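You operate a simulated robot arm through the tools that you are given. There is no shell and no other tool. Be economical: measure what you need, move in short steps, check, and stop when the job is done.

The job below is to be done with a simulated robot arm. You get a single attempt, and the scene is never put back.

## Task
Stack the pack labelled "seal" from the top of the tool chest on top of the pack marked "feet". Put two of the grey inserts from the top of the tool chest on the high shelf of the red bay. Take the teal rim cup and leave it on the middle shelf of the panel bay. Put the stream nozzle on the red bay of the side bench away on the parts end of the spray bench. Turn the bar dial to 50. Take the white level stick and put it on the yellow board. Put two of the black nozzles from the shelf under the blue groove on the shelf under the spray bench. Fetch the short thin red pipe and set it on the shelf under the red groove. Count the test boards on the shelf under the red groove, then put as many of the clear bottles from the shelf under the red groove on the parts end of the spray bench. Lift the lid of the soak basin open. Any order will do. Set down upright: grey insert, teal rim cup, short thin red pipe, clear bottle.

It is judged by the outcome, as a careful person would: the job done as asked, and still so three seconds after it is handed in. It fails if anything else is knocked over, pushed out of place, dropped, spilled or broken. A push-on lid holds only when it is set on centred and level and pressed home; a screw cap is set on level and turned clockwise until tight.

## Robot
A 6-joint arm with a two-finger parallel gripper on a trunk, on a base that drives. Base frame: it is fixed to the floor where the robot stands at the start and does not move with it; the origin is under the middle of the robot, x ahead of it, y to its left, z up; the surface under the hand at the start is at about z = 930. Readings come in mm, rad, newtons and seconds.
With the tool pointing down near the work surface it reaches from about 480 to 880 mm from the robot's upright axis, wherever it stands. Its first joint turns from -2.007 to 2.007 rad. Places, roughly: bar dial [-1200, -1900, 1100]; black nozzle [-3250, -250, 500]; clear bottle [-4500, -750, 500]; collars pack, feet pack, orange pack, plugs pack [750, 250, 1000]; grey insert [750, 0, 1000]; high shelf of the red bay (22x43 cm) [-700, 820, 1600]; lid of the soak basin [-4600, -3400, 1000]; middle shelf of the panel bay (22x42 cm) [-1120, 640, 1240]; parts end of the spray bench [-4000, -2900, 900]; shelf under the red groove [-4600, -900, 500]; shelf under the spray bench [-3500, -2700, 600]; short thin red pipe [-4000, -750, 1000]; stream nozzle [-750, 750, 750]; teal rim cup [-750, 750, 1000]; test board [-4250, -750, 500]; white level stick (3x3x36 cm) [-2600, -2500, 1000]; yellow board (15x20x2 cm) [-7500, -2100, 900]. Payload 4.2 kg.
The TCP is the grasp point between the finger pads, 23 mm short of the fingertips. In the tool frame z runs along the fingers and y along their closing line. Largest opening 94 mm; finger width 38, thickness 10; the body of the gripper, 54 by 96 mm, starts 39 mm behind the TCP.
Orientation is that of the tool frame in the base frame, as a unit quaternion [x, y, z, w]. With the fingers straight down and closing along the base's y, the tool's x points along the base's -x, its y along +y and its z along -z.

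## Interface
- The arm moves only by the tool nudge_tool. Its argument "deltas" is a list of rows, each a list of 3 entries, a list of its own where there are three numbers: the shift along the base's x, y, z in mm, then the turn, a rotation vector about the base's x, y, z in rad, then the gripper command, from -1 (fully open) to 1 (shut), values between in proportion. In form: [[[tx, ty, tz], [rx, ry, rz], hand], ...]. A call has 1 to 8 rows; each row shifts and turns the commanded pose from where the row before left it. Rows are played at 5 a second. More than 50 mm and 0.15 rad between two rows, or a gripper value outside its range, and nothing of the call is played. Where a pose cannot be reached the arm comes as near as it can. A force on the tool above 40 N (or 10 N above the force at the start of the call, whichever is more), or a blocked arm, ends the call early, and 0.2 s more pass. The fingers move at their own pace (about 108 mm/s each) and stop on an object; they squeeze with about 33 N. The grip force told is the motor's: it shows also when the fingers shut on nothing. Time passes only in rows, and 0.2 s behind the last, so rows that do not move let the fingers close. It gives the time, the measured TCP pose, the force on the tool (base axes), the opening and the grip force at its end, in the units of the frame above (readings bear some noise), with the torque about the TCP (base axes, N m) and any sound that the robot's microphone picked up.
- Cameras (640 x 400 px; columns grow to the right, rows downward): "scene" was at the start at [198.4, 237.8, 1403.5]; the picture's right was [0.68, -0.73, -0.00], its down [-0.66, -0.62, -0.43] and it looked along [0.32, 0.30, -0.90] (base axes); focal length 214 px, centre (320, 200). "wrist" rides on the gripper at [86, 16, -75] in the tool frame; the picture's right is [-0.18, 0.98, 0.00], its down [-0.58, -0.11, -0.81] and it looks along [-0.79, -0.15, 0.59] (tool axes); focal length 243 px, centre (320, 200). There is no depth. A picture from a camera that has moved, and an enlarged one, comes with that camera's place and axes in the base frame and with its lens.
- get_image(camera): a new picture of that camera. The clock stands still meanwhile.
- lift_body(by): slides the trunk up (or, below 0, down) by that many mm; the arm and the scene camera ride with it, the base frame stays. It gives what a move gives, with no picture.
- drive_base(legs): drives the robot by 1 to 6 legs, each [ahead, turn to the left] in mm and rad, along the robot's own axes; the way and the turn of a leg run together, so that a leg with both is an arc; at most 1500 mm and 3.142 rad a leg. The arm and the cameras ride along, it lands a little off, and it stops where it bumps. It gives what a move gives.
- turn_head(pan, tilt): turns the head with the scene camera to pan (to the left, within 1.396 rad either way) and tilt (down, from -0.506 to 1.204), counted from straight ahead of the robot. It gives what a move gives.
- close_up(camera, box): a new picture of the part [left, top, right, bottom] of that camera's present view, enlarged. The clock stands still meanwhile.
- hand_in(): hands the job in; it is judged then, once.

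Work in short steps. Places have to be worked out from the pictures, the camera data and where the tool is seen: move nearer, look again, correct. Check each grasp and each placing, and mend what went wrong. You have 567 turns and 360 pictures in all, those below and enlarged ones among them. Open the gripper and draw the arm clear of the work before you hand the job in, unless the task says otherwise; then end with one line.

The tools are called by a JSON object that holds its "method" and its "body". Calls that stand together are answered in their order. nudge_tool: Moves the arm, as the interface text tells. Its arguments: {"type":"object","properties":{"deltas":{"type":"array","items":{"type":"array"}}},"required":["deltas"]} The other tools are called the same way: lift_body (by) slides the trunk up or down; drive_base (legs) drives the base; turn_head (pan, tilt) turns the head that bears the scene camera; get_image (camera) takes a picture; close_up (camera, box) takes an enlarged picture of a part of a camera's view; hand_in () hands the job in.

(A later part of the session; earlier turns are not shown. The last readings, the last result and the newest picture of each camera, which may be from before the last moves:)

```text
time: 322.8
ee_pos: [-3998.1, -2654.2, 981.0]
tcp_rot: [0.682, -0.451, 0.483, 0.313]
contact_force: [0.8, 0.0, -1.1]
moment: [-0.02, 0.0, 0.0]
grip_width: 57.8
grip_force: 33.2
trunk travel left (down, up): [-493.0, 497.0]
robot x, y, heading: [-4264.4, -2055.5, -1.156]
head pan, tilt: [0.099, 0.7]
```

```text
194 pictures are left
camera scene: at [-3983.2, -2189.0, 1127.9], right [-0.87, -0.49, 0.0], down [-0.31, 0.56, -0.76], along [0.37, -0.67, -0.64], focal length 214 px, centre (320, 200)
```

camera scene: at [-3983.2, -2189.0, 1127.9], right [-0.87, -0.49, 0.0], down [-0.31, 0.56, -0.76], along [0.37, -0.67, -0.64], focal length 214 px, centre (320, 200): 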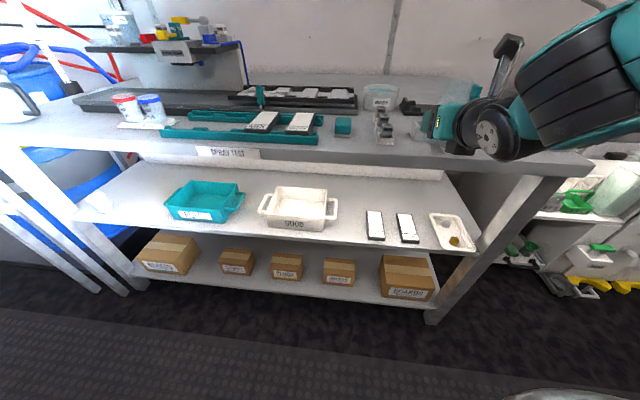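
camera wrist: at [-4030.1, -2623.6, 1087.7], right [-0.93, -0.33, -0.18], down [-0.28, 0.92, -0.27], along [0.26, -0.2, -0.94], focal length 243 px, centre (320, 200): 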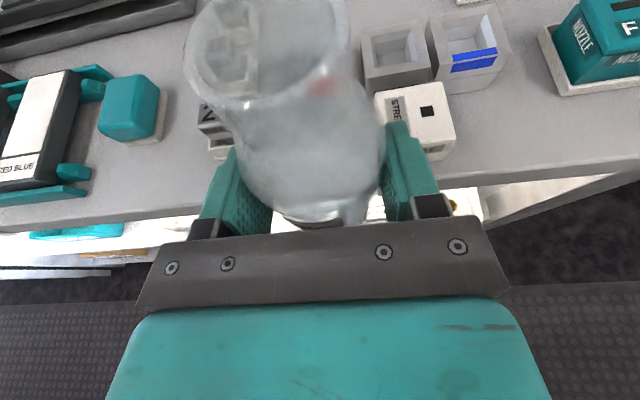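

The nozzle's left edge is at s≈4765, so I place the bottle at s≈4705, d≈-921: shift left 19, forward 46, then lower.

{"method": "nudge_tool", "body": {"deltas": [[[17, -17, 0], [0, 0, 0], 1], [[18, -18, 0], [0, 0, 0], 1], [[0, 0, -15], [0, 0, 0], 1], [[0, 0, -10], [0, 0, 0], 1], [[0, 0, 0], [0, 0, 0], 1]]}}

{"method": "get_image", "body": {"camera": "wrist"}}

{"method": "close_up", "body": {"camera": "scene", "box": [330, 70, 530, 180]}}

```text
time: 324.0
ee_pos: [-3962.9, -2689.7, 955.6]
tcp_rot: [0.682, -0.452, 0.483, 0.312]
contact_force: [-0.6, -0.2, -1.2]
moment: [-0.02, -0.02, 0.04]
grip_width: 58.1
grip_force: 32.6
trunk travel left (down, up): [-493.0, 497.0]
robot x, y, heading: [-4265.2, -2048.5, -1.163]
head pan, tilt: [0.099, 0.7]
```

```text
193 pictures are left
camera wrist: at [-3994.6, -2659.2, 1062.7], right [-0.93, -0.33, -0.18], down [-0.28, 0.92, -0.27], along [0.26, -0.2, -0.94], focal length 243 px, centre (320, 200)
```

wrist: 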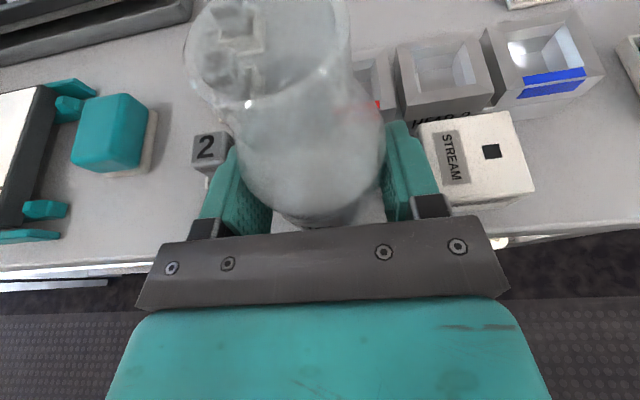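

```text
3.20 times, centred on (430, 125) of scene
camera zoom: at [-3983.2, -2189.0, 1127.9], right [-0.87, -0.49, 0.0], down [-0.31, 0.56, -0.76], along [0.37, -0.67, -0.64], focal length 686 px, centre (-32, 440)
```

zoom: 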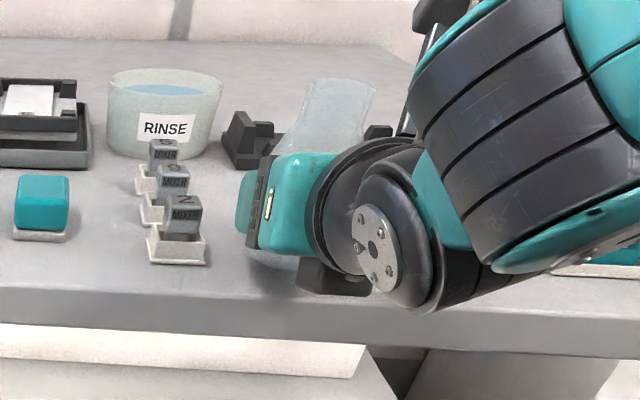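

Good spacing. Lower to contact.

{"method": "nudge_tool", "body": {"deltas": [[[0, 0, -6], [0, 0, 0], 1], [[0, 0, -4], [0, 0, 0], 1], [[0, 0, -3], [0, 0, 0], 1], [[0, 0, -3], [0, 0, 0], 1], [[0, 0, 0], [0, 0, 0], 1]]}}

```text
time: 325.2
ee_pos: [-3963.5, -2690.2, 940.7]
tcp_rot: [0.682, -0.452, 0.483, 0.313]
contact_force: [0.1, -0.2, 5.2]
moment: [-0.12, 0.11, 0.0]
grip_width: 57.9
grip_force: 33.2
trunk travel left (down, up): [-493.0, 497.0]
robot x, y, heading: [-4265.5, -2051.2, -1.161]
head pan, tilt: [0.099, 0.7]
```

Touching the bench at the expected height. Press 1 mm, then release slightly and look.

{"method": "nudge_tool", "body": {"deltas": [[[0, 0, -1.5], [0, 0, 0], 1], [[0, 0, 0.5], [0, 0, 0], 1], [[0, 0, 0], [0, 0, 0], -0.35], [[0, 0, 0], [0, 0, 0], -0.47], [[0, 0, 0], [0, 0, 0], -0.47]]}}

{"method": "get_image", "body": {"camera": "wrist"}}

{"method": "close_up", "body": {"camera": "scene", "box": [330, 70, 530, 180]}}

```text
time: 326.4
ee_pos: [-3963.6, -2688.8, 939.7]
tcp_rot: [0.683, -0.451, 0.483, 0.312]
contact_force: [-0.5, -0.1, 0.5]
moment: [0.01, 0.01, 0.02]
grip_width: 69.0
grip_force: 0.1
trunk travel left (down, up): [-493.0, 497.0]
robot x, y, heading: [-4264.1, -2051.5, -1.159]
head pan, tilt: [0.099, 0.7]
```

```text
191 pictures are left
camera wrist: at [-3995.2, -2658.8, 1045.9], right [-0.93, -0.33, -0.18], down [-0.28, 0.92, -0.27], along [0.26, -0.2, -0.94], focal length 243 px, centre (320, 200)
```

wrist: 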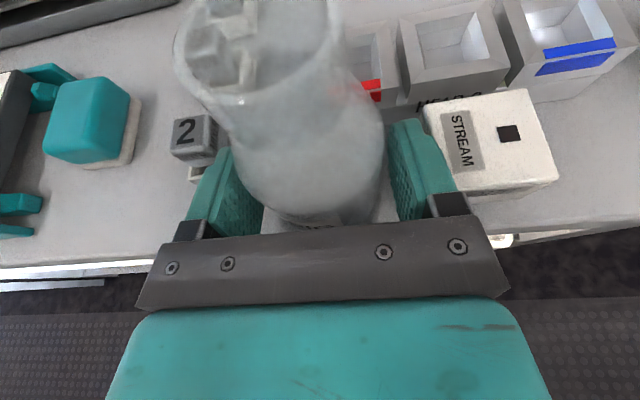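

```text
3.20 times, centred on (430, 125) of scene
camera zoom: at [-3983.2, -2189.0, 1127.9], right [-0.87, -0.49, 0.0], down [-0.31, 0.56, -0.76], along [0.37, -0.67, -0.64], focal length 686 px, centre (-32, 440)
```

zoom: 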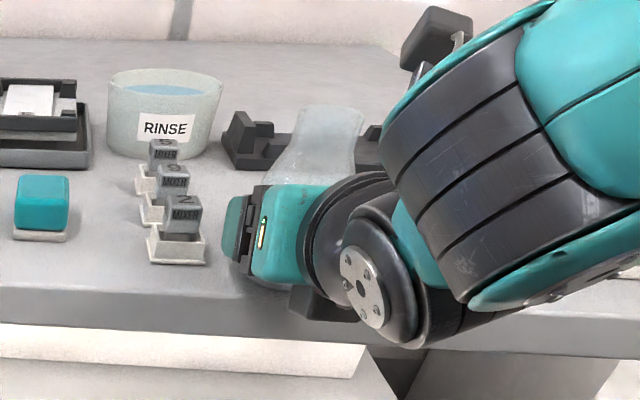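

Bottle stands. Withdraw straight back.

{"method": "nudge_tool", "body": {"deltas": [[[-8, 18, 0], [0, 0, 0], -0.47], [[-12, 27, 0], [0, 0, 0], -0.47], [[-12, 27, 0], [0, 0, 0], -0.47]]}}

{"method": "drive_base", "body": {"legs": [[-120, 0]]}}

{"method": "get_image", "body": {"camera": "scene"}}

```text
time: 327.2
ee_pos: [-3995.5, -2617.1, 938.6]
tcp_rot: [0.682, -0.452, 0.483, 0.312]
contact_force: [0.3, -0.1, 0.5]
moment: [0.05, -0.02, 0.01]
grip_width: 69.1
grip_force: 0.1
trunk travel left (down, up): [-493.0, 497.0]
robot x, y, heading: [-4262.6, -2053.6, -1.16]
head pan, tilt: [0.099, 0.7]
```

```text
time: 328.4
ee_pos: [-4043.4, -2507.8, 939.2]
tcp_rot: [0.682, -0.452, 0.483, 0.313]
contact_force: [0.3, -0.4, -0.3]
moment: [0.02, 0.0, 0.0]
grip_width: 69.2
grip_force: 0.0
trunk travel left (down, up): [-493.0, 497.0]
robot x, y, heading: [-4313.6, -1944.1, -1.163]
head pan, tilt: [0.099, 0.7]
```

```text
189 pictures are left
camera scene: at [-4031.0, -2079.3, 1127.9], right [-0.87, -0.49, 0.0], down [-0.31, 0.56, -0.76], along [0.37, -0.67, -0.64], focal length 214 px, centre (320, 200)
```

scene: 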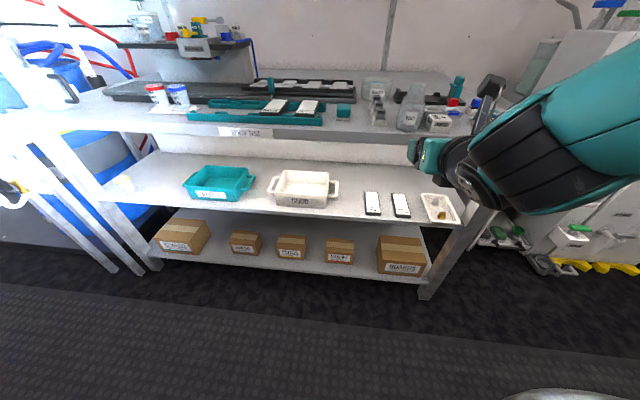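

Bottle 1 is placed next to the nozzle. Now go to bottle HEAD on the red-groove shelf (s≈4416).

{"method": "drive_base", "body": {"legs": [[0, 1.571], [318, 0], [0, 1.571]]}}

{"method": "lift_body", "body": {"by": -372}}

{"method": "turn_head", "body": {"pan": -0.1, "tilt": 0.3}}

{"method": "get_image", "body": {"camera": "scene"}}

```text
time: 338.2
ee_pos: [-4306.1, -1256.5, 941.1]
tcp_rot: [0.446, 0.686, 0.308, -0.485]
contact_force: [0.2, -0.3, -0.3]
moment: [0.02, 0.02, 0.0]
grip_width: 69.4
grip_force: 0.1
trunk travel left (down, up): [-493.0, 497.0]
robot x, y, heading: [-4026.7, -1817.3, 2.002]
head pan, tilt: [0.099, 0.7]
```

```text
time: 341.8
ee_pos: [-4304.7, -1254.8, 567.1]
tcp_rot: [0.445, 0.686, 0.308, -0.486]
contact_force: [-0.2, 0.0, 0.1]
moment: [0.02, -0.01, -0.01]
grip_width: 69.0
grip_force: 0.0
trunk travel left (down, up): [-121.0, 869.0]
robot x, y, heading: [-4024.5, -1815.3, 1.996]
head pan, tilt: [0.099, 0.7]
```

```text
time: 342.7
ee_pos: [-4306.2, -1256.1, 566.3]
tcp_rot: [0.445, 0.686, 0.308, -0.486]
contact_force: [0.1, -0.2, 0.4]
moment: [0.04, -0.03, 0.02]
grip_width: 69.2
grip_force: 0.1
trunk travel left (down, up): [-121.0, 869.0]
robot x, y, heading: [-4024.6, -1811.7, 2.004]
head pan, tilt: [-0.099, 0.3]
```

```text
188 pictures are left
camera scene: at [-4294.4, -1667.9, 791.9], right [0.95, 0.32, 0.0], down [0.1, -0.28, -0.95], along [-0.31, 0.9, -0.3], focal length 214 px, centre (320, 200)
```

scene: 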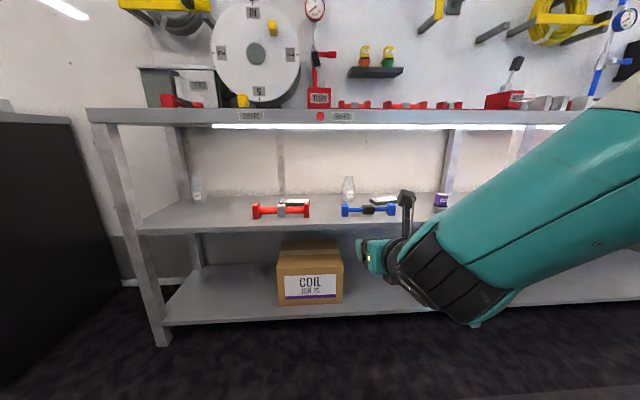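

Correct the heading slightly, extend the arm and shift right to line up with HEAD (s≈4411).

{"method": "drive_base", "body": {"legs": [[0, -0.027]]}}

{"method": "nudge_tool", "body": {"deltas": [[[-9.5, 37, 0], [0, 0, -0.02], -0.7], [[-9.5, 37, 0], [0, 0, 0], -0.7], [[-9.5, 37, 0], [0, 0, 0], -0.7], [[-9.5, 37, 0], [0, 0, 0], -0.7], [[-9.5, 37, 0], [0, 0, 0], -0.7], [[0, 0, 0], [0, 0, 0], -0.7]]}}

{"method": "get_image", "body": {"camera": "wrist"}}

{"method": "get_image", "body": {"camera": "scene"}}

```text
time: 343.4
ee_pos: [-4290.8, -1249.3, 567.4]
tcp_rot: [0.454, 0.681, 0.314, -0.482]
contact_force: [0.2, 0.0, -1.5]
moment: [0.04, -0.02, 0.0]
grip_width: 69.2
grip_force: 0.1
trunk travel left (down, up): [-121.0, 869.0]
robot x, y, heading: [-4022.2, -1816.3, 1.968]
head pan, tilt: [-0.099, 0.3]
```

```text
time: 344.8
ee_pos: [-4338.4, -1061.6, 567.2]
tcp_rot: [0.46, 0.676, 0.319, -0.479]
contact_force: [-0.5, 0.2, 1.1]
moment: [0.01, 0.04, -0.02]
grip_width: 79.8
grip_force: 0.1
trunk travel left (down, up): [-121.0, 869.0]
robot x, y, heading: [-4021.9, -1814.6, 1.968]
head pan, tilt: [-0.099, 0.3]
```

```text
187 pictures are left
camera wrist: at [-4306.9, -1094.1, 673.9], right [0.93, 0.31, -0.18], down [0.25, -0.93, -0.27], along [-0.25, 0.21, -0.94], focal length 243 px, centre (320, 200)
```

wrist: 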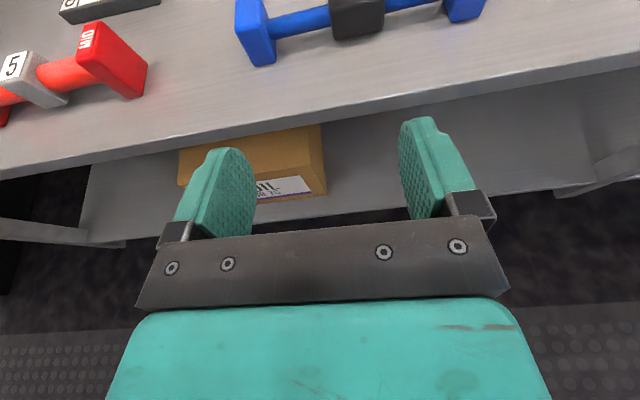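

```text
186 pictures are left
camera scene: at [-4290.3, -1660.6, 792.0], right [0.95, 0.3, 0.0], down [0.09, -0.28, -0.96], along [-0.28, 0.91, -0.3], focal length 214 px, centre (320, 200)
```

scene: 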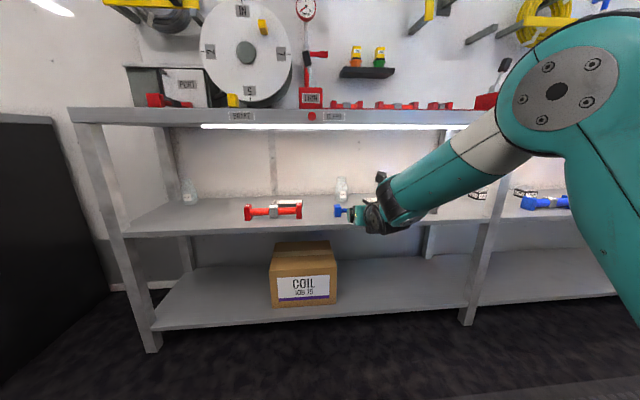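

The blue pipe lies in the way, so raise to z≈607 to pass over it, then drive forward 262.

{"method": "nudge_tool", "body": {"deltas": [[[0, 0, 20], [0, 0, 0], -0.7], [[0, 0, 20], [0, 0, 0], -0.7]]}}

{"method": "drive_base", "body": {"legs": [[200, 0]]}}

{"method": "get_image", "body": {"camera": "wrist"}}

{"method": "get_image", "body": {"camera": "scene"}}

```text
time: 345.4
ee_pos: [-4338.6, -1062.9, 607.5]
tcp_rot: [0.46, 0.676, 0.319, -0.479]
contact_force: [0.6, -0.3, -0.3]
moment: [-0.02, 0.0, -0.02]
grip_width: 79.8
grip_force: 0.1
trunk travel left (down, up): [-121.0, 869.0]
robot x, y, heading: [-4026.7, -1813.3, 1.976]
head pan, tilt: [-0.099, 0.3]
```

```text
time: 347.1
ee_pos: [-4416.2, -875.8, 606.6]
tcp_rot: [0.463, 0.675, 0.32, -0.477]
contact_force: [-0.7, -0.3, 0.2]
moment: [0.0, -0.02, 0.0]
grip_width: 79.8
grip_force: 0.0
trunk travel left (down, up): [-121.0, 869.0]
robot x, y, heading: [-4103.5, -1627.4, 1.97]
head pan, tilt: [-0.099, 0.3]
```

```text
185 pictures are left
camera wrist: at [-4383.9, -907.2, 713.7], right [0.94, 0.3, -0.18], down [0.25, -0.93, -0.27], along [-0.25, 0.21, -0.94], focal length 243 px, centre (320, 200)
```

wrist: 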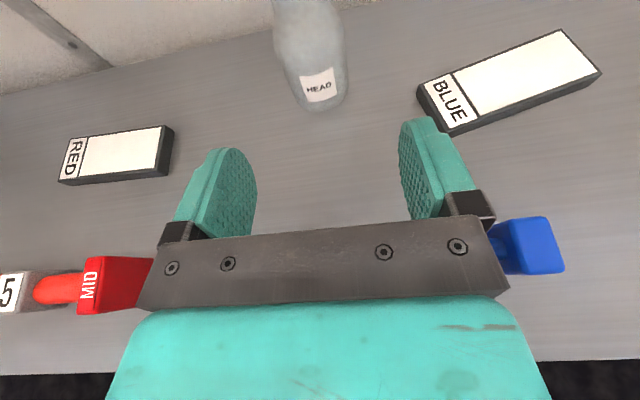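

```text
184 pictures are left
camera scene: at [-4368.8, -1473.0, 792.0], right [0.96, 0.29, 0.0], down [0.09, -0.28, -0.96], along [-0.28, 0.91, -0.3], focal length 214 px, centre (320, 200)
```

scene: 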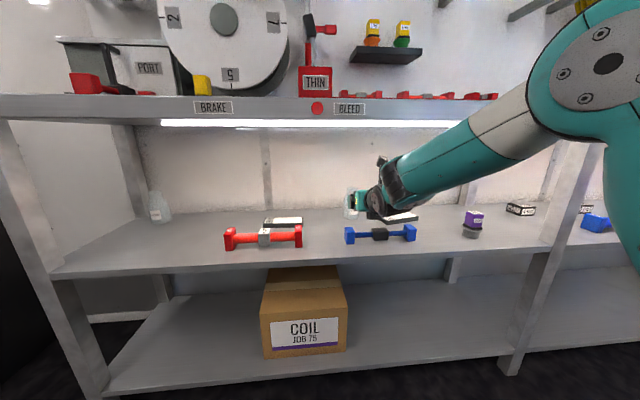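

Clear over the pipe; bottle HEAD centre ≈ (-4480,-740). Drive 85 more, lower to 545.

{"method": "drive_base", "body": {"legs": [[85, 0]]}}

{"method": "nudge_tool", "body": {"deltas": [[[-2, 0, -20], [0, 0, 0], -0.6], [[-2, -1, -20], [0, 0, 0], -0.6], [[0, 0, -20], [0, 0, 0], -0.6], [[0, 0, 0], [0, 0, 0], -0.6]]}}

{"method": "get_image", "body": {"camera": "wrist"}}

{"method": "get_image", "body": {"camera": "scene"}}

```text
time: 348.1
ee_pos: [-4448.5, -796.0, 607.4]
tcp_rot: [0.463, 0.675, 0.32, -0.477]
contact_force: [0.0, 0.8, -0.4]
moment: [0.0, 0.02, -0.03]
grip_width: 79.9
grip_force: 0.0
trunk travel left (down, up): [-121.0, 869.0]
robot x, y, heading: [-4138.2, -1548.2, 1.971]
head pan, tilt: [-0.099, 0.3]
```

```text
time: 349.1
ee_pos: [-4451.9, -797.9, 546.9]
tcp_rot: [0.462, 0.675, 0.32, -0.479]
contact_force: [0.0, -0.6, 0.4]
moment: [0.01, -0.01, -0.02]
grip_width: 75.1
grip_force: 0.0
trunk travel left (down, up): [-121.0, 869.0]
robot x, y, heading: [-4135.8, -1545.4, 1.967]
head pan, tilt: [-0.099, 0.3]
```

```text
183 pictures are left
camera wrist: at [-4421.0, -829.8, 654.0], right [0.94, 0.3, -0.18], down [0.25, -0.93, -0.27], along [-0.25, 0.21, -0.94], focal length 243 px, centre (320, 200)
```

wrist: 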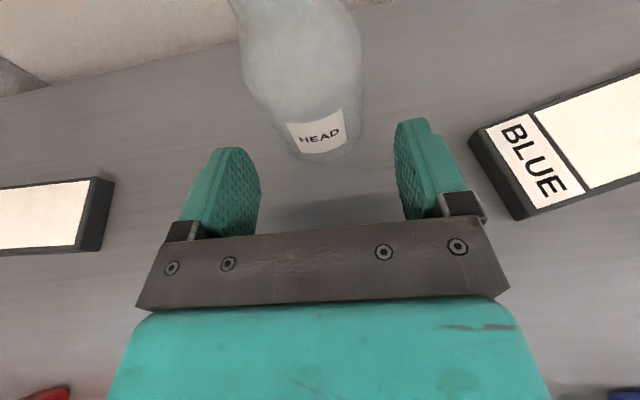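

```text
182 pictures are left
camera scene: at [-4401.9, -1394.5, 792.0], right [0.96, 0.29, 0.0], down [0.09, -0.28, -0.96], along [-0.28, 0.91, -0.3], focal length 214 px, centre (320, 200)
```

scene: 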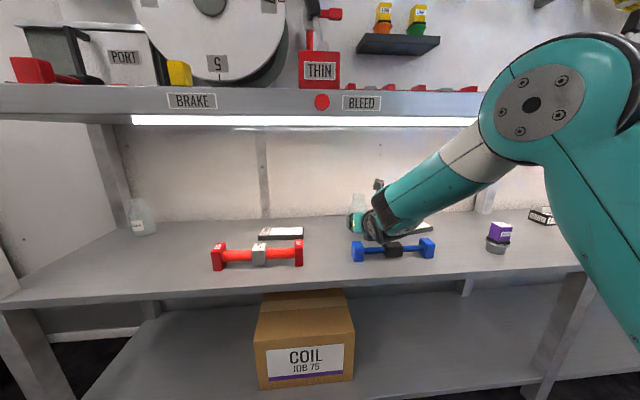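

Lower the trunk 50 (hand raised correspondingly) for elbow clearance, then advance to the bottle.

{"method": "nudge_tool", "body": {"deltas": [[[0, 0, 25], [0, 0, 0], -0.6], [[0, 0, 25], [0, 0, 0], -0.6]]}}

{"method": "lift_body", "body": {"by": -55}}

{"method": "nudge_tool", "body": {"deltas": [[[-8, 16, 0], [0, 0, 0], -0.6], [[-8, 16, 0], [0, 0, 0], -0.6], [[-6, 14, 0], [0, 0, 0], -0.6], [[0, 0, 0], [0, 0, 0], -0.6]]}}

{"method": "get_image", "body": {"camera": "wrist"}}

```text
time: 349.7
ee_pos: [-4451.2, -798.4, 598.2]
tcp_rot: [0.462, 0.676, 0.319, -0.478]
contact_force: [-1.0, 0.0, 0.7]
moment: [0.0, 0.01, -0.01]
grip_width: 75.4
grip_force: 0.1
trunk travel left (down, up): [-121.0, 869.0]
robot x, y, heading: [-4137.2, -1546.1, 1.971]
head pan, tilt: [-0.099, 0.3]
```

```text
time: 350.7
ee_pos: [-4453.1, -795.7, 542.5]
tcp_rot: [0.462, 0.675, 0.32, -0.478]
contact_force: [-0.1, 0.0, -0.2]
moment: [-0.01, 0.0, -0.02]
grip_width: 75.2
grip_force: 0.0
trunk travel left (down, up): [-66.0, 924.0]
robot x, y, heading: [-4135.6, -1546.4, 1.967]
head pan, tilt: [-0.099, 0.3]
```

```text
time: 351.7
ee_pos: [-4474.2, -751.4, 541.4]
tcp_rot: [0.461, 0.676, 0.319, -0.478]
contact_force: [0.3, 0.0, 0.5]
moment: [0.02, -0.01, 0.02]
grip_width: 75.2
grip_force: 0.0
trunk travel left (down, up): [-66.0, 924.0]
robot x, y, heading: [-4135.8, -1547.1, 1.967]
head pan, tilt: [-0.099, 0.3]
```

```text
181 pictures are left
camera wrist: at [-4442.7, -784.1, 649.2], right [0.94, 0.3, -0.18], down [0.25, -0.93, -0.27], along [-0.25, 0.21, -0.94], focal length 243 px, centre (320, 200)
```

wrist: 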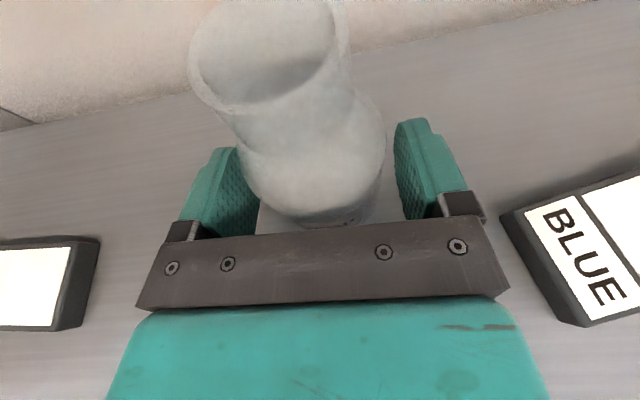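

Bottle between the pads. Close, lift via trunk, and check.

{"method": "nudge_tool", "body": {"deltas": [[[0, 0, 0], [0, 0, 0], 0.2], [[0, 0, 0], [0, 0, 0], 1], [[0, 0, 0], [0, 0, 0], 1], [[0, 0, 0], [0, 0, 0], 1]]}}

{"method": "lift_body", "body": {"by": 70}}

{"method": "get_image", "body": {"camera": "wrist"}}

{"method": "get_image", "body": {"camera": "scene"}}

```text
time: 352.7
ee_pos: [-4474.1, -752.1, 541.9]
tcp_rot: [0.463, 0.674, 0.321, -0.477]
contact_force: [0.2, 0.5, 1.4]
moment: [0.01, -0.04, 0.01]
grip_width: 58.6
grip_force: 33.6
trunk travel left (down, up): [-66.0, 924.0]
robot x, y, heading: [-4137.5, -1546.7, 1.969]
head pan, tilt: [-0.099, 0.3]
```

```text
time: 353.8
ee_pos: [-4473.5, -753.3, 612.5]
tcp_rot: [0.462, 0.675, 0.319, -0.478]
contact_force: [0.3, -1.0, -0.2]
moment: [0.03, -0.02, -0.03]
grip_width: 58.5
grip_force: 33.3
trunk travel left (down, up): [-136.0, 854.0]
robot x, y, heading: [-4139.3, -1546.8, 1.974]
head pan, tilt: [-0.099, 0.3]
```

```text
180 pictures are left
camera wrist: at [-4442.6, -784.3, 719.2], right [0.94, 0.3, -0.18], down [0.25, -0.93, -0.27], along [-0.25, 0.21, -0.94], focal length 243 px, centre (320, 200)
```

wrist: 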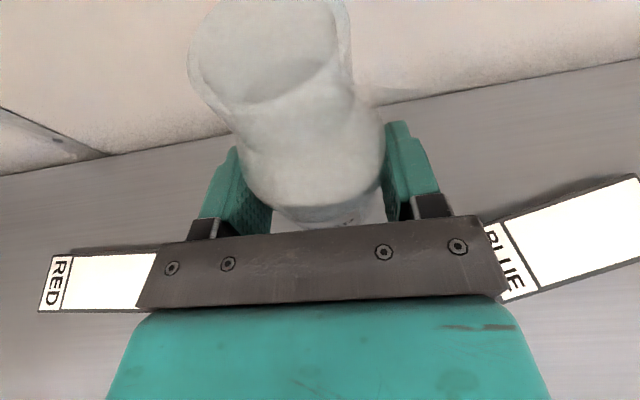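

```text
179 pictures are left
camera scene: at [-4401.9, -1394.5, 807.0], right [0.96, 0.29, 0.0], down [0.09, -0.28, -0.96], along [-0.28, 0.91, -0.3], focal length 214 px, centre (320, 200)
```

scene: 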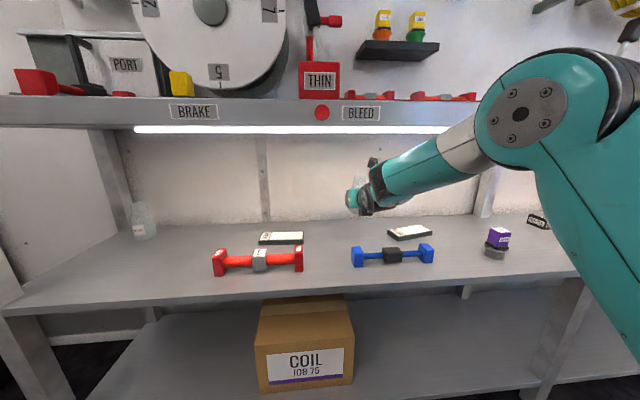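

Held. Back out over the pipe and retract the arm.

{"method": "drive_base", "body": {"legs": [[-420, 0]]}}

{"method": "nudge_tool", "body": {"deltas": [[[14, -34, 0], [0, 0, 0], 1], [[14, -34, 0], [0, 0, 0], 1], [[14, -34, 0], [0, 0, 0], 1], [[14, -34, 0], [0, 0, 0], 1], [[14, -34, 0], [0, 0, 0], 1], [[14, -34, 0], [0, 0, 0], 1]]}}

{"method": "lift_body", "body": {"by": 380}}

{"method": "get_image", "body": {"camera": "scene"}}

```text
time: 356.3
ee_pos: [-4311.2, -1137.2, 611.5]
tcp_rot: [0.462, 0.675, 0.32, -0.478]
contact_force: [-0.2, -0.7, -1.0]
moment: [0.0, 0.0, 0.01]
grip_width: 58.7
grip_force: 33.1
trunk travel left (down, up): [-136.0, 854.0]
robot x, y, heading: [-3976.9, -1936.7, 1.968]
head pan, tilt: [-0.099, 0.3]
```

```text
time: 357.7
ee_pos: [-4226.1, -1341.2, 611.0]
tcp_rot: [0.462, 0.675, 0.32, -0.478]
contact_force: [-0.2, -0.6, -1.0]
moment: [0.0, -0.01, 0.01]
grip_width: 58.5
grip_force: 32.9
trunk travel left (down, up): [-136.0, 854.0]
robot x, y, heading: [-3972.1, -1934.1, 1.972]
head pan, tilt: [-0.099, 0.3]
```

```text
time: 361.4
ee_pos: [-4227.5, -1342.7, 991.2]
tcp_rot: [0.462, 0.675, 0.32, -0.478]
contact_force: [-0.1, -0.2, -0.4]
moment: [0.0, -0.03, 0.03]
grip_width: 58.4
grip_force: 33.6
trunk travel left (down, up): [-516.0, 474.0]
robot x, y, heading: [-3974.1, -1933.4, 1.966]
head pan, tilt: [-0.099, 0.3]
```

```text
178 pictures are left
camera scene: at [-4239.6, -1779.9, 1187.0], right [0.96, 0.29, 0.0], down [0.09, -0.28, -0.96], along [-0.28, 0.91, -0.3], focal length 214 px, centre (320, 200)
```

scene: 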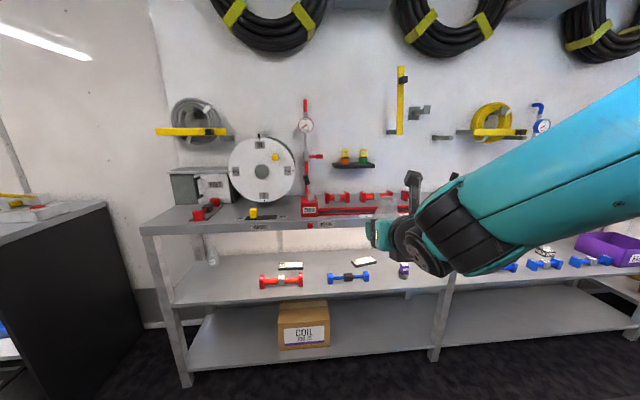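

Drive to the spray bench: target spot right of the nozzle (s≈4868, d≈-919).

{"method": "drive_base", "body": {"legs": [[150, 0], [0, 1.58], [456, 0], [0, 1.575]]}}

{"method": "turn_head", "body": {"pan": 0.1, "tilt": 0.7}}

```text
time: 372.8
ee_pos: [-4178.5, -2562.3, 992.1]
tcp_rot: [0.682, -0.452, 0.482, 0.312]
contact_force: [-0.5, -0.5, 0.1]
moment: [0.04, -0.01, -0.02]
grip_width: 58.0
grip_force: 33.3
trunk travel left (down, up): [-516.0, 474.0]
robot x, y, heading: [-4449.3, -1978.0, -1.142]
head pan, tilt: [-0.099, 0.3]
```

```text
time: 373.7
ee_pos: [-4177.3, -2563.6, 990.8]
tcp_rot: [0.683, -0.452, 0.482, 0.312]
contact_force: [-0.3, 1.0, -0.6]
moment: [0.0, 0.0, -0.01]
grip_width: 57.9
grip_force: 32.8
trunk travel left (down, up): [-516.0, 474.0]
robot x, y, heading: [-4447.5, -1979.0, -1.145]
head pan, tilt: [0.099, 0.7]
```

{"method": "drive_base", "body": {"legs": [[150, 0]]}}

{"method": "get_image", "body": {"camera": "wrist"}}

{"method": "close_up", "body": {"camera": "scene", "box": [280, 60, 520, 200]}}

```text
time: 375.1
ee_pos: [-4115.5, -2698.5, 991.4]
tcp_rot: [0.682, -0.452, 0.483, 0.312]
contact_force: [-0.5, -0.7, -0.1]
moment: [0.02, -0.02, -0.02]
grip_width: 58.3
grip_force: 32.8
trunk travel left (down, up): [-516.0, 474.0]
robot x, y, heading: [-4389.4, -2117.3, -1.137]
head pan, tilt: [0.099, 0.7]
```

```text
177 pictures are left
camera wrist: at [-4146.6, -2669.1, 1098.9], right [-0.93, -0.33, -0.18], down [-0.28, 0.92, -0.27], along [0.26, -0.2, -0.94], focal length 243 px, centre (320, 200)
```

wrist: 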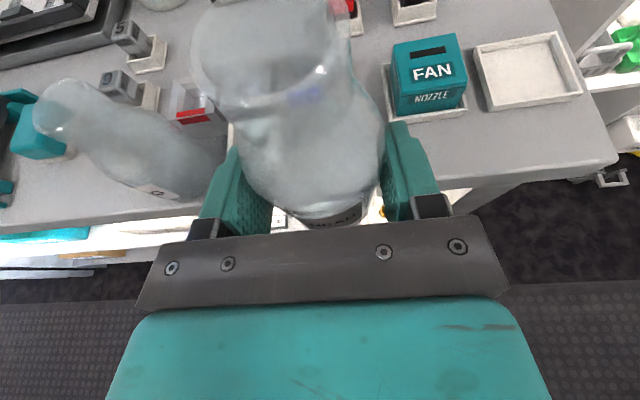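

```text
2.67 times, centred on (400, 130) of scene
camera zoom: at [-4101.7, -2244.1, 1150.9], right [-0.86, -0.51, 0.0], down [-0.33, 0.56, -0.76], along [0.39, -0.66, -0.64], focal length 572 px, centre (107, 387)
```

zoom: 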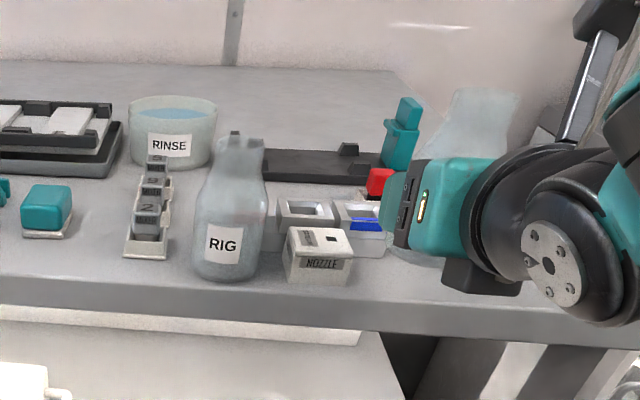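

Shift to the target and lower toward the bench.

{"method": "nudge_tool", "body": {"deltas": [[[1, -26, 0], [0, 0, 0], 1], [[1, -26, -10], [0, 0, 0], 1], [[0, 0, -15], [0, 0, 0], 1], [[0, 0, -12], [0, 0, 0], 1], [[0, 0, 0], [0, 0, 0], 1]]}}

{"method": "get_image", "body": {"camera": "wrist"}}

{"method": "close_up", "body": {"camera": "scene", "box": [280, 60, 520, 200]}}

```text
time: 376.3
ee_pos: [-4112.1, -2752.6, 953.7]
tcp_rot: [0.682, -0.452, 0.482, 0.312]
contact_force: [-0.6, -1.0, -0.6]
moment: [0.01, -0.01, -0.03]
grip_width: 58.2
grip_force: 32.9
trunk travel left (down, up): [-516.0, 474.0]
robot x, y, heading: [-4387.2, -2119.3, -1.141]
head pan, tilt: [0.099, 0.7]
```

```text
175 pictures are left
camera wrist: at [-4144.4, -2721.2, 1061.3], right [-0.93, -0.33, -0.18], down [-0.28, 0.92, -0.27], along [0.26, -0.2, -0.94], focal length 243 px, centre (320, 200)
```

wrist: 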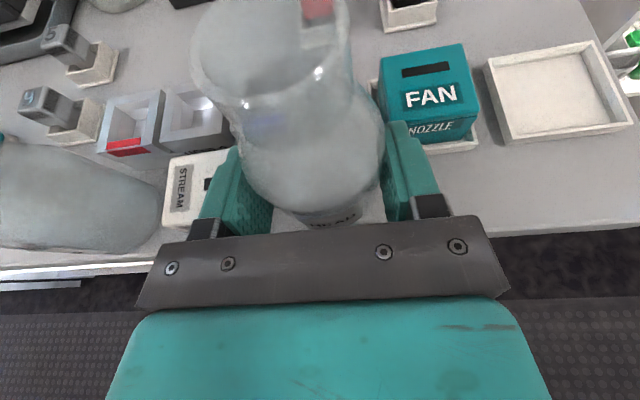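

```text
2.67 times, centred on (400, 130) of scene
camera zoom: at [-4101.7, -2244.1, 1150.9], right [-0.86, -0.51, 0.0], down [-0.33, 0.56, -0.76], along [0.39, -0.66, -0.64], focal length 572 px, centre (107, 387)
```

zoom: 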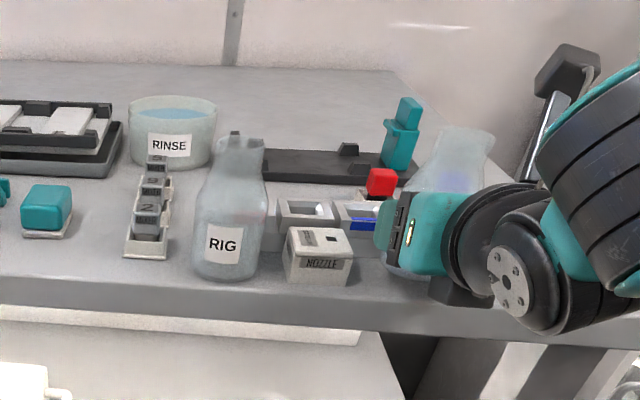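

Clear on both sides. Lower to contact.

{"method": "nudge_tool", "body": {"deltas": [[[0, 1, -5], [0, 0, 0], 1], [[0, 0, -4], [0, 0, 0], 1], [[0, 0, -3], [0, 0, 0], 1], [[0, 0, -2.5], [0, 0, 0], 1], [[0, 0, 0], [0, 0, 0], 1]]}}

```text
time: 377.5
ee_pos: [-4113.4, -2750.4, 943.1]
tcp_rot: [0.681, -0.45, 0.485, 0.313]
contact_force: [0.4, 0.8, 15.6]
moment: [-0.1, 0.32, 0.02]
grip_width: 58.3
grip_force: 33.3
trunk travel left (down, up): [-516.0, 474.0]
robot x, y, heading: [-4389.7, -2115.3, -1.146]
head pan, tilt: [0.099, 0.7]
```

Contact as before. Release slightly and check.

{"method": "nudge_tool", "body": {"deltas": [[[0, 0, 1], [0, 0, 0], 1], [[0, 0, 0], [0, 0, 0], -0.35], [[0, 0, 0], [0, 0, 0], -0.45], [[0, 0, 0], [0, 0, 0], -0.45]]}}

{"method": "get_image", "body": {"camera": "wrist"}}

{"method": "close_up", "body": {"camera": "scene", "box": [280, 60, 520, 200]}}

```text
time: 378.5
ee_pos: [-4112.8, -2750.1, 941.4]
tcp_rot: [0.683, -0.451, 0.483, 0.312]
contact_force: [-0.1, 0.0, 0.7]
moment: [-0.04, -0.01, -0.01]
grip_width: 68.0
grip_force: 0.1
trunk travel left (down, up): [-516.0, 474.0]
robot x, y, heading: [-4388.6, -2113.1, -1.139]
head pan, tilt: [0.099, 0.7]
```

```text
173 pictures are left
camera wrist: at [-4144.9, -2720.2, 1048.3], right [-0.93, -0.33, -0.18], down [-0.28, 0.92, -0.27], along [0.26, -0.2, -0.94], focal length 243 px, centre (320, 200)
```

wrist: 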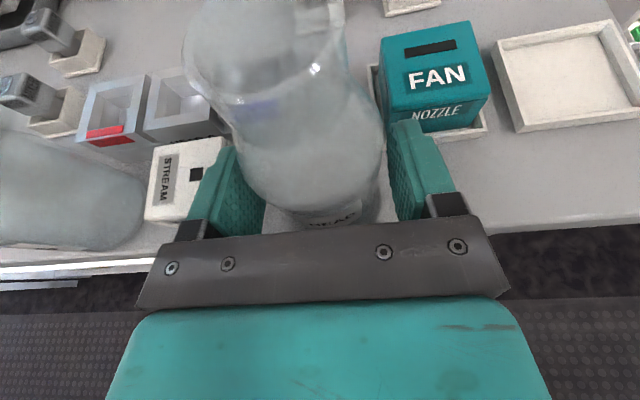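

```text
2.67 times, centred on (400, 130) of scene
camera zoom: at [-4101.7, -2244.1, 1150.9], right [-0.86, -0.51, 0.0], down [-0.33, 0.56, -0.76], along [0.39, -0.66, -0.64], focal length 572 px, centre (107, 387)
```

zoom: 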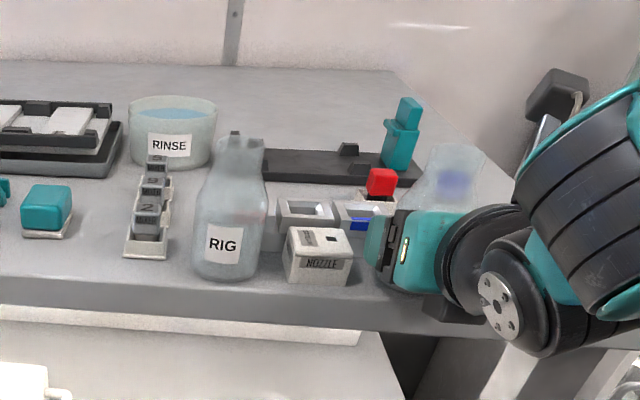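

Standing. Withdraw straight back and verify.

{"method": "nudge_tool", "body": {"deltas": [[[-8, 18, 0], [0, 0, 0], -0.45], [[-12, 27, 0], [0, 0, 0], -0.45], [[-12, 27, 0], [0, 0, 0], -0.45]]}}

{"method": "drive_base", "body": {"legs": [[-140, 0]]}}

{"method": "close_up", "body": {"camera": "scene", "box": [280, 60, 520, 200]}}

```text
time: 379.3
ee_pos: [-4133.6, -2689.0, 948.3]
tcp_rot: [0.683, -0.452, 0.482, 0.312]
contact_force: [-0.1, -0.8, 0.2]
moment: [-0.04, 0.02, 0.0]
grip_width: 68.3
grip_force: 0.0
out of reach, approached as far as the arm can: row 3
trunk travel left (down, up): [-516.0, 474.0]
robot x, y, heading: [-4387.2, -2114.7, -1.143]
head pan, tilt: [0.099, 0.7]
```

```text
time: 380.6
ee_pos: [-4191.9, -2562.6, 947.1]
tcp_rot: [0.683, -0.45, 0.483, 0.311]
contact_force: [0.4, 0.2, -0.8]
moment: [-0.02, 0.01, 0.02]
grip_width: 68.2
grip_force: 0.0
trunk travel left (down, up): [-516.0, 474.0]
robot x, y, heading: [-4444.4, -1988.1, -1.138]
head pan, tilt: [0.099, 0.7]
```

```text
2.67 times, centred on (400, 130) of scene
camera zoom: at [-4160.0, -2116.4, 1150.9], right [-0.86, -0.51, 0.0], down [-0.33, 0.56, -0.76], along [0.39, -0.66, -0.64], focal length 572 px, centre (107, 387)
```

zoom: 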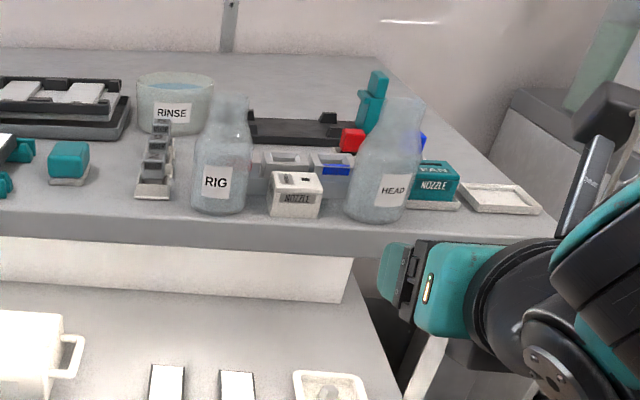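

Both bottles stand. Next go to view the red/blue groove bench around s≈4000.

{"method": "drive_base", "body": {"legs": [[0, 1.546], [872, 0], [0, 1.571]]}}

{"method": "turn_head", "body": {"pan": -0.2, "tilt": 0.5}}

{"method": "lift_body", "body": {"by": 200}}

{"method": "get_image", "body": {"camera": "scene"}}

```text
time: 392.8
ee_pos: [-3890.2, -1070.3, 947.4]
tcp_rot: [0.454, 0.681, 0.314, -0.481]
contact_force: [-0.3, 0.7, 0.2]
moment: [0.0, -0.01, 0.0]
grip_width: 68.4
grip_force: 0.0
trunk travel left (down, up): [-516.0, 474.0]
robot x, y, heading: [-3639.7, -1650.8, 1.99]
head pan, tilt: [0.099, 0.7]
```

```text
time: 393.6
ee_pos: [-3890.3, -1069.5, 947.9]
tcp_rot: [0.455, 0.68, 0.314, -0.482]
contact_force: [-0.1, -1.2, 0.3]
moment: [0.04, -0.02, 0.01]
grip_width: 68.2
grip_force: 0.0
trunk travel left (down, up): [-516.0, 474.0]
robot x, y, heading: [-3641.0, -1645.9, 1.988]
head pan, tilt: [-0.201, 0.499]
```

```text
time: 395.8
ee_pos: [-3889.7, -1071.4, 1148.8]
tcp_rot: [0.455, 0.68, 0.315, -0.482]
contact_force: [0.6, 0.4, 0.0]
moment: [0.0, -0.02, 0.02]
grip_width: 68.2
grip_force: 0.0
trunk travel left (down, up): [-716.0, 274.0]
robot x, y, heading: [-3641.5, -1645.7, 1.989]
head pan, tilt: [-0.201, 0.499]
```

```text
170 pictures are left
camera scene: at [-3900.9, -1499.0, 1368.6], right [0.98, 0.22, 0.0], down [0.1, -0.47, -0.88], along [-0.19, 0.86, -0.48], focal length 214 px, centre (320, 200)
```

scene: 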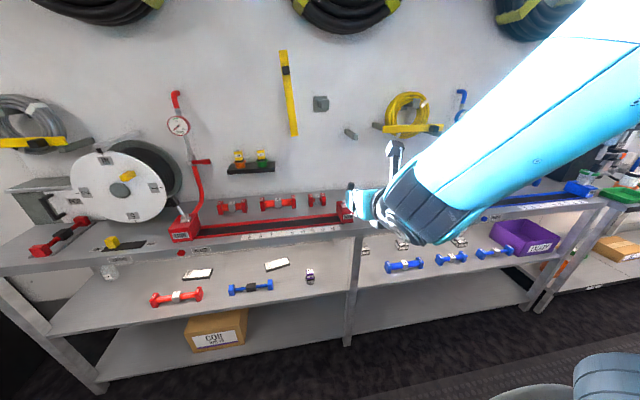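

{"method": "close_up", "body": {"camera": "scene", "box": [200, 170, 380, 270]}}

{"method": "turn_head", "body": {"pan": -0.75, "tilt": 0.5}}

{"method": "get_image", "body": {"camera": "scene"}}

```text
3.56 times, centred on (290, 220) of scene
camera zoom: at [-3900.9, -1499.0, 1368.6], right [0.98, 0.22, 0.0], down [0.1, -0.47, -0.88], along [-0.19, 0.86, -0.48], focal length 763 px, centre (427, 129)
```

zoom: 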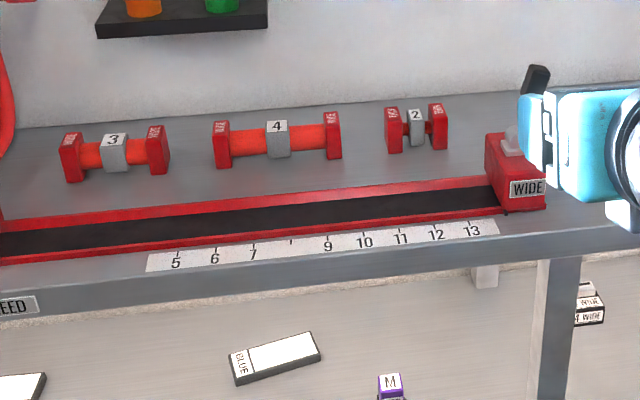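

```text
time: 396.8
ee_pos: [-3889.7, -1069.9, 1148.3]
tcp_rot: [0.455, 0.68, 0.314, -0.481]
contact_force: [-0.2, -0.1, 0.0]
moment: [0.01, -0.01, -0.01]
grip_width: 68.2
grip_force: 0.0
trunk travel left (down, up): [-716.0, 274.0]
robot x, y, heading: [-3643.2, -1648.4, 1.989]
head pan, tilt: [-0.75, 0.499]
```

```text
168 pictures are left
camera scene: at [-3851.7, -1501.7, 1368.6], right [0.95, -0.32, 0.0], down [-0.15, -0.45, -0.88], along [0.28, 0.83, -0.48], focal length 214 px, centre (320, 200)
```

scene: 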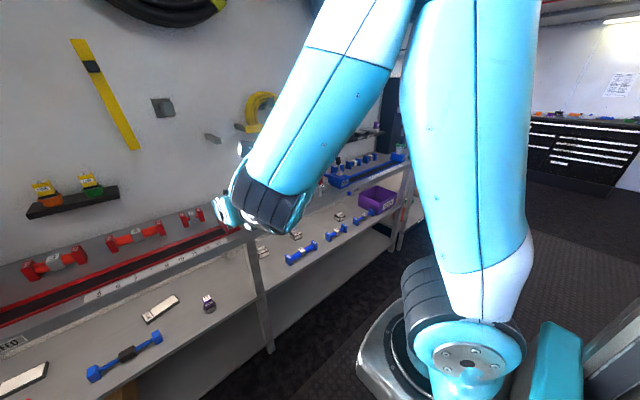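

Pipe "2" (short, thin rod, red) at about s≈4042, d≈946 is the short thin red pipe. I line the (rolled, ~62°-tilted) gripper up with it: shift left 42, yaw −0.19, lower, then drive in.

{"method": "nudge_tool", "body": {"deltas": [[[-19, -8, -40], [-0.128, -0.057, 0], -1], [[-19, -8, -40], [0, 0, -0.1], -1], [[0, 0, -35], [0, 0, -0.09], -1], [[0, 0, 0], [0, 0, 0], -1]]}}

{"method": "drive_base", "body": {"legs": [[250, 0]]}}

{"method": "get_image", "body": {"camera": "wrist"}}

{"method": "turn_head", "body": {"pan": 0.0, "tilt": 0.7}}

{"method": "get_image", "body": {"camera": "scene"}}

```text
time: 397.8
ee_pos: [-3927.7, -1085.8, 1033.9]
tcp_rot: [0.541, 0.663, 0.323, -0.403]
contact_force: [0.9, 0.6, -0.1]
moment: [0.03, -0.01, -0.01]
grip_width: 93.9
grip_force: 0.0
trunk travel left (down, up): [-716.0, 274.0]
robot x, y, heading: [-3643.3, -1645.9, 1.993]
head pan, tilt: [-0.75, 0.499]
```

```text
time: 399.6
ee_pos: [-4030.9, -858.9, 1030.6]
tcp_rot: [0.54, 0.664, 0.323, -0.404]
contact_force: [0.1, 0.3, 0.6]
moment: [0.03, -0.01, -0.03]
grip_width: 93.7
grip_force: 0.1
trunk travel left (down, up): [-716.0, 274.0]
robot x, y, heading: [-3744.5, -1416.0, 1.996]
head pan, tilt: [-0.75, 0.499]
```

```text
167 pictures are left
camera wrist: at [-4008.3, -879.6, 1143.6], right [0.98, 0.12, -0.17], down [0.1, -0.99, -0.14], along [-0.18, 0.12, -0.98], focal length 243 px, centre (320, 200)
```

wrist: 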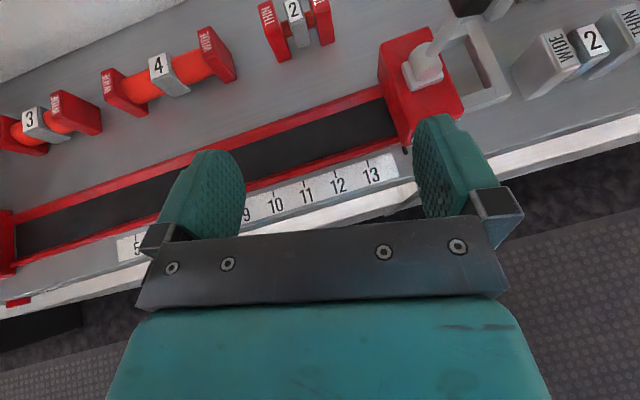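

```text
time: 400.7
ee_pos: [-4030.7, -857.9, 1032.4]
tcp_rot: [0.54, 0.664, 0.322, -0.403]
contact_force: [0.0, -0.2, -0.5]
moment: [0.01, 0.01, 0.03]
grip_width: 94.3
grip_force: 0.0
trunk travel left (down, up): [-716.0, 274.0]
robot x, y, heading: [-3748.3, -1413.7, 1.989]
head pan, tilt: [0.0, 0.7]
```

```text
166 pictures are left
camera scene: at [-4018.3, -1281.7, 1350.9], right [0.91, 0.41, 0.0], down [0.26, -0.59, -0.77], along [-0.31, 0.7, -0.64], focal length 214 px, centre (320, 200)
```

scene: 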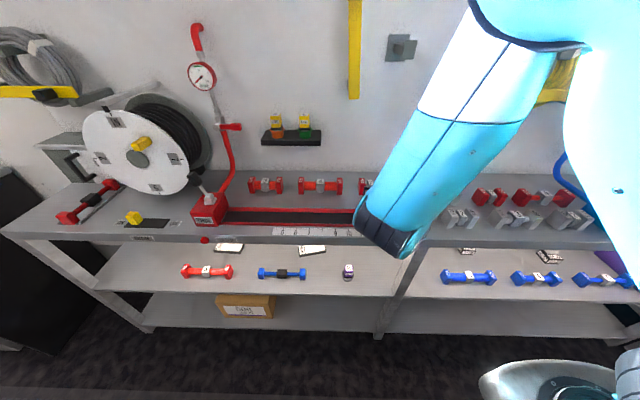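

The wrist view shows "THIN" on pipe 2's end — confirmed. It's parallel to the bench at ≈(-4103,-654, z 896). I use a 45° tilt so the gripper clears the WIDE head; move to a pre-grasp.

{"method": "nudge_tool", "body": {"deltas": [[[-11, 35, 0], [0, 0, 0.095], -1], [[-11, 35, -10], [0, 0, 0.095], -1], [[-11, 35, -20], [-0.138, -0.059, 0], -1], [[-11, 34, -25], [-0.138, -0.059, 0], -1], [[0, 0, 0], [0, 0, 0], -1]]}}

{"method": "get_image", "body": {"camera": "wrist"}}

{"method": "get_image", "body": {"camera": "scene"}}

```text
time: 401.9
ee_pos: [-4075.4, -719.2, 975.9]
tcp_rot: [0.513, 0.769, 0.21, -0.319]
contact_force: [0.5, 0.8, -0.1]
moment: [-0.01, -0.01, 0.03]
grip_width: 94.0
grip_force: 0.2
trunk travel left (down, up): [-716.0, 274.0]
robot x, y, heading: [-3745.9, -1418.0, 1.989]
head pan, tilt: [0.0, 0.7]
```

```text
165 pictures are left
camera wrist: at [-4062.5, -705.0, 1090.9], right [0.96, 0.26, -0.14], down [0.28, -0.95, 0.16], along [-0.09, -0.19, -0.98], focal length 243 px, centre (320, 200)
```

wrist: 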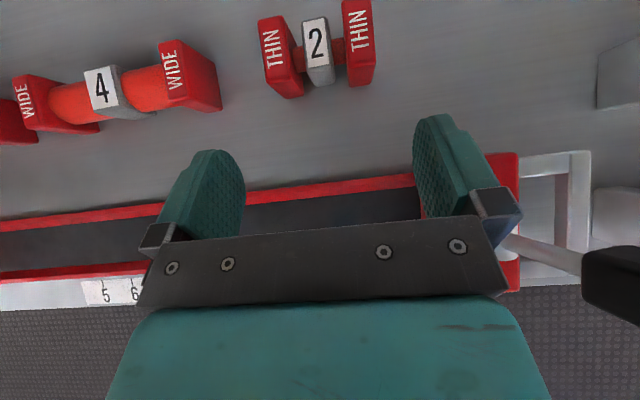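

```text
164 pictures are left
camera scene: at [-4018.3, -1281.9, 1350.9], right [0.91, 0.41, 0.0], down [0.26, -0.59, -0.76], along [-0.31, 0.7, -0.64], focal length 214 px, centre (320, 200)
```

scene: 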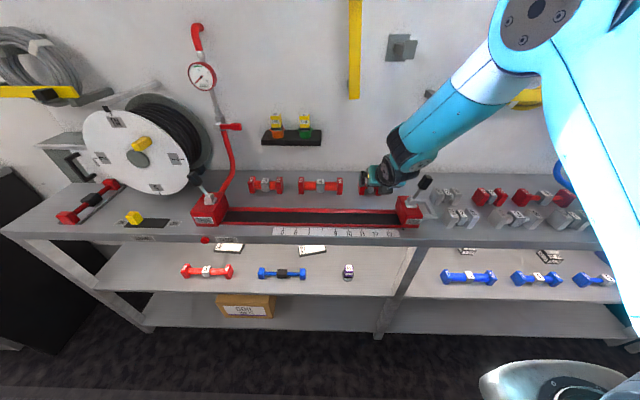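

Pipe is centred laterally under the tool. Advance along the tool axis (85 forward, 82 down) in two stages.

{"method": "nudge_tool", "body": {"deltas": [[[-11, 26, -25], [0, 0, 0], -1], [[-11, 26, -25], [0, 0, 0], -1], [[0, 0, 0], [0, 0, 0], -1]]}}

{"method": "get_image", "body": {"camera": "wrist"}}

{"method": "close_up", "body": {"camera": "scene", "box": [300, 120, 480, 250]}}

```text
time: 402.7
ee_pos: [-4096.1, -665.8, 928.3]
tcp_rot: [0.513, 0.768, 0.21, -0.319]
contact_force: [-0.5, -0.7, 0.2]
moment: [0.02, -0.01, 0.0]
grip_width: 93.9
grip_force: 0.1
trunk travel left (down, up): [-716.0, 274.0]
robot x, y, heading: [-3744.7, -1418.4, 1.991]
head pan, tilt: [0.0, 0.7]
```

```text
163 pictures are left
camera wrist: at [-4083.8, -652.3, 1042.2], right [0.96, 0.26, -0.14], down [0.28, -0.95, 0.16], along [-0.09, -0.19, -0.98], focal length 243 px, centre (320, 200)
```

wrist: 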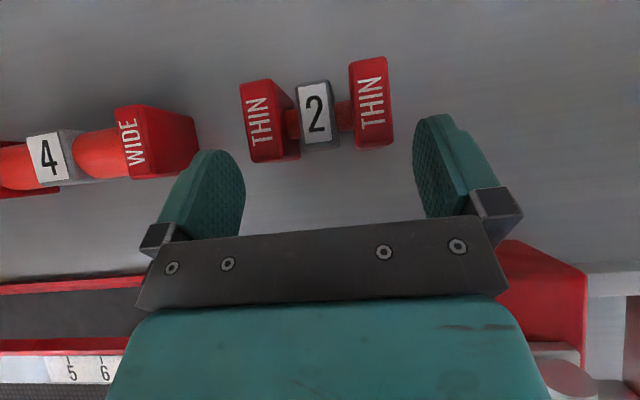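

```text
3.08 times, centred on (390, 185) of scene
camera zoom: at [-4018.3, -1281.9, 1350.9], right [0.91, 0.41, 0.0], down [0.26, -0.59, -0.76], along [-0.31, 0.7, -0.64], focal length 660 px, centre (105, 246)
```

zoom: 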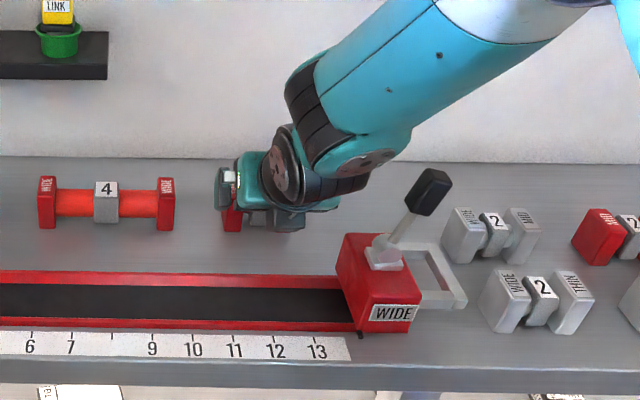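

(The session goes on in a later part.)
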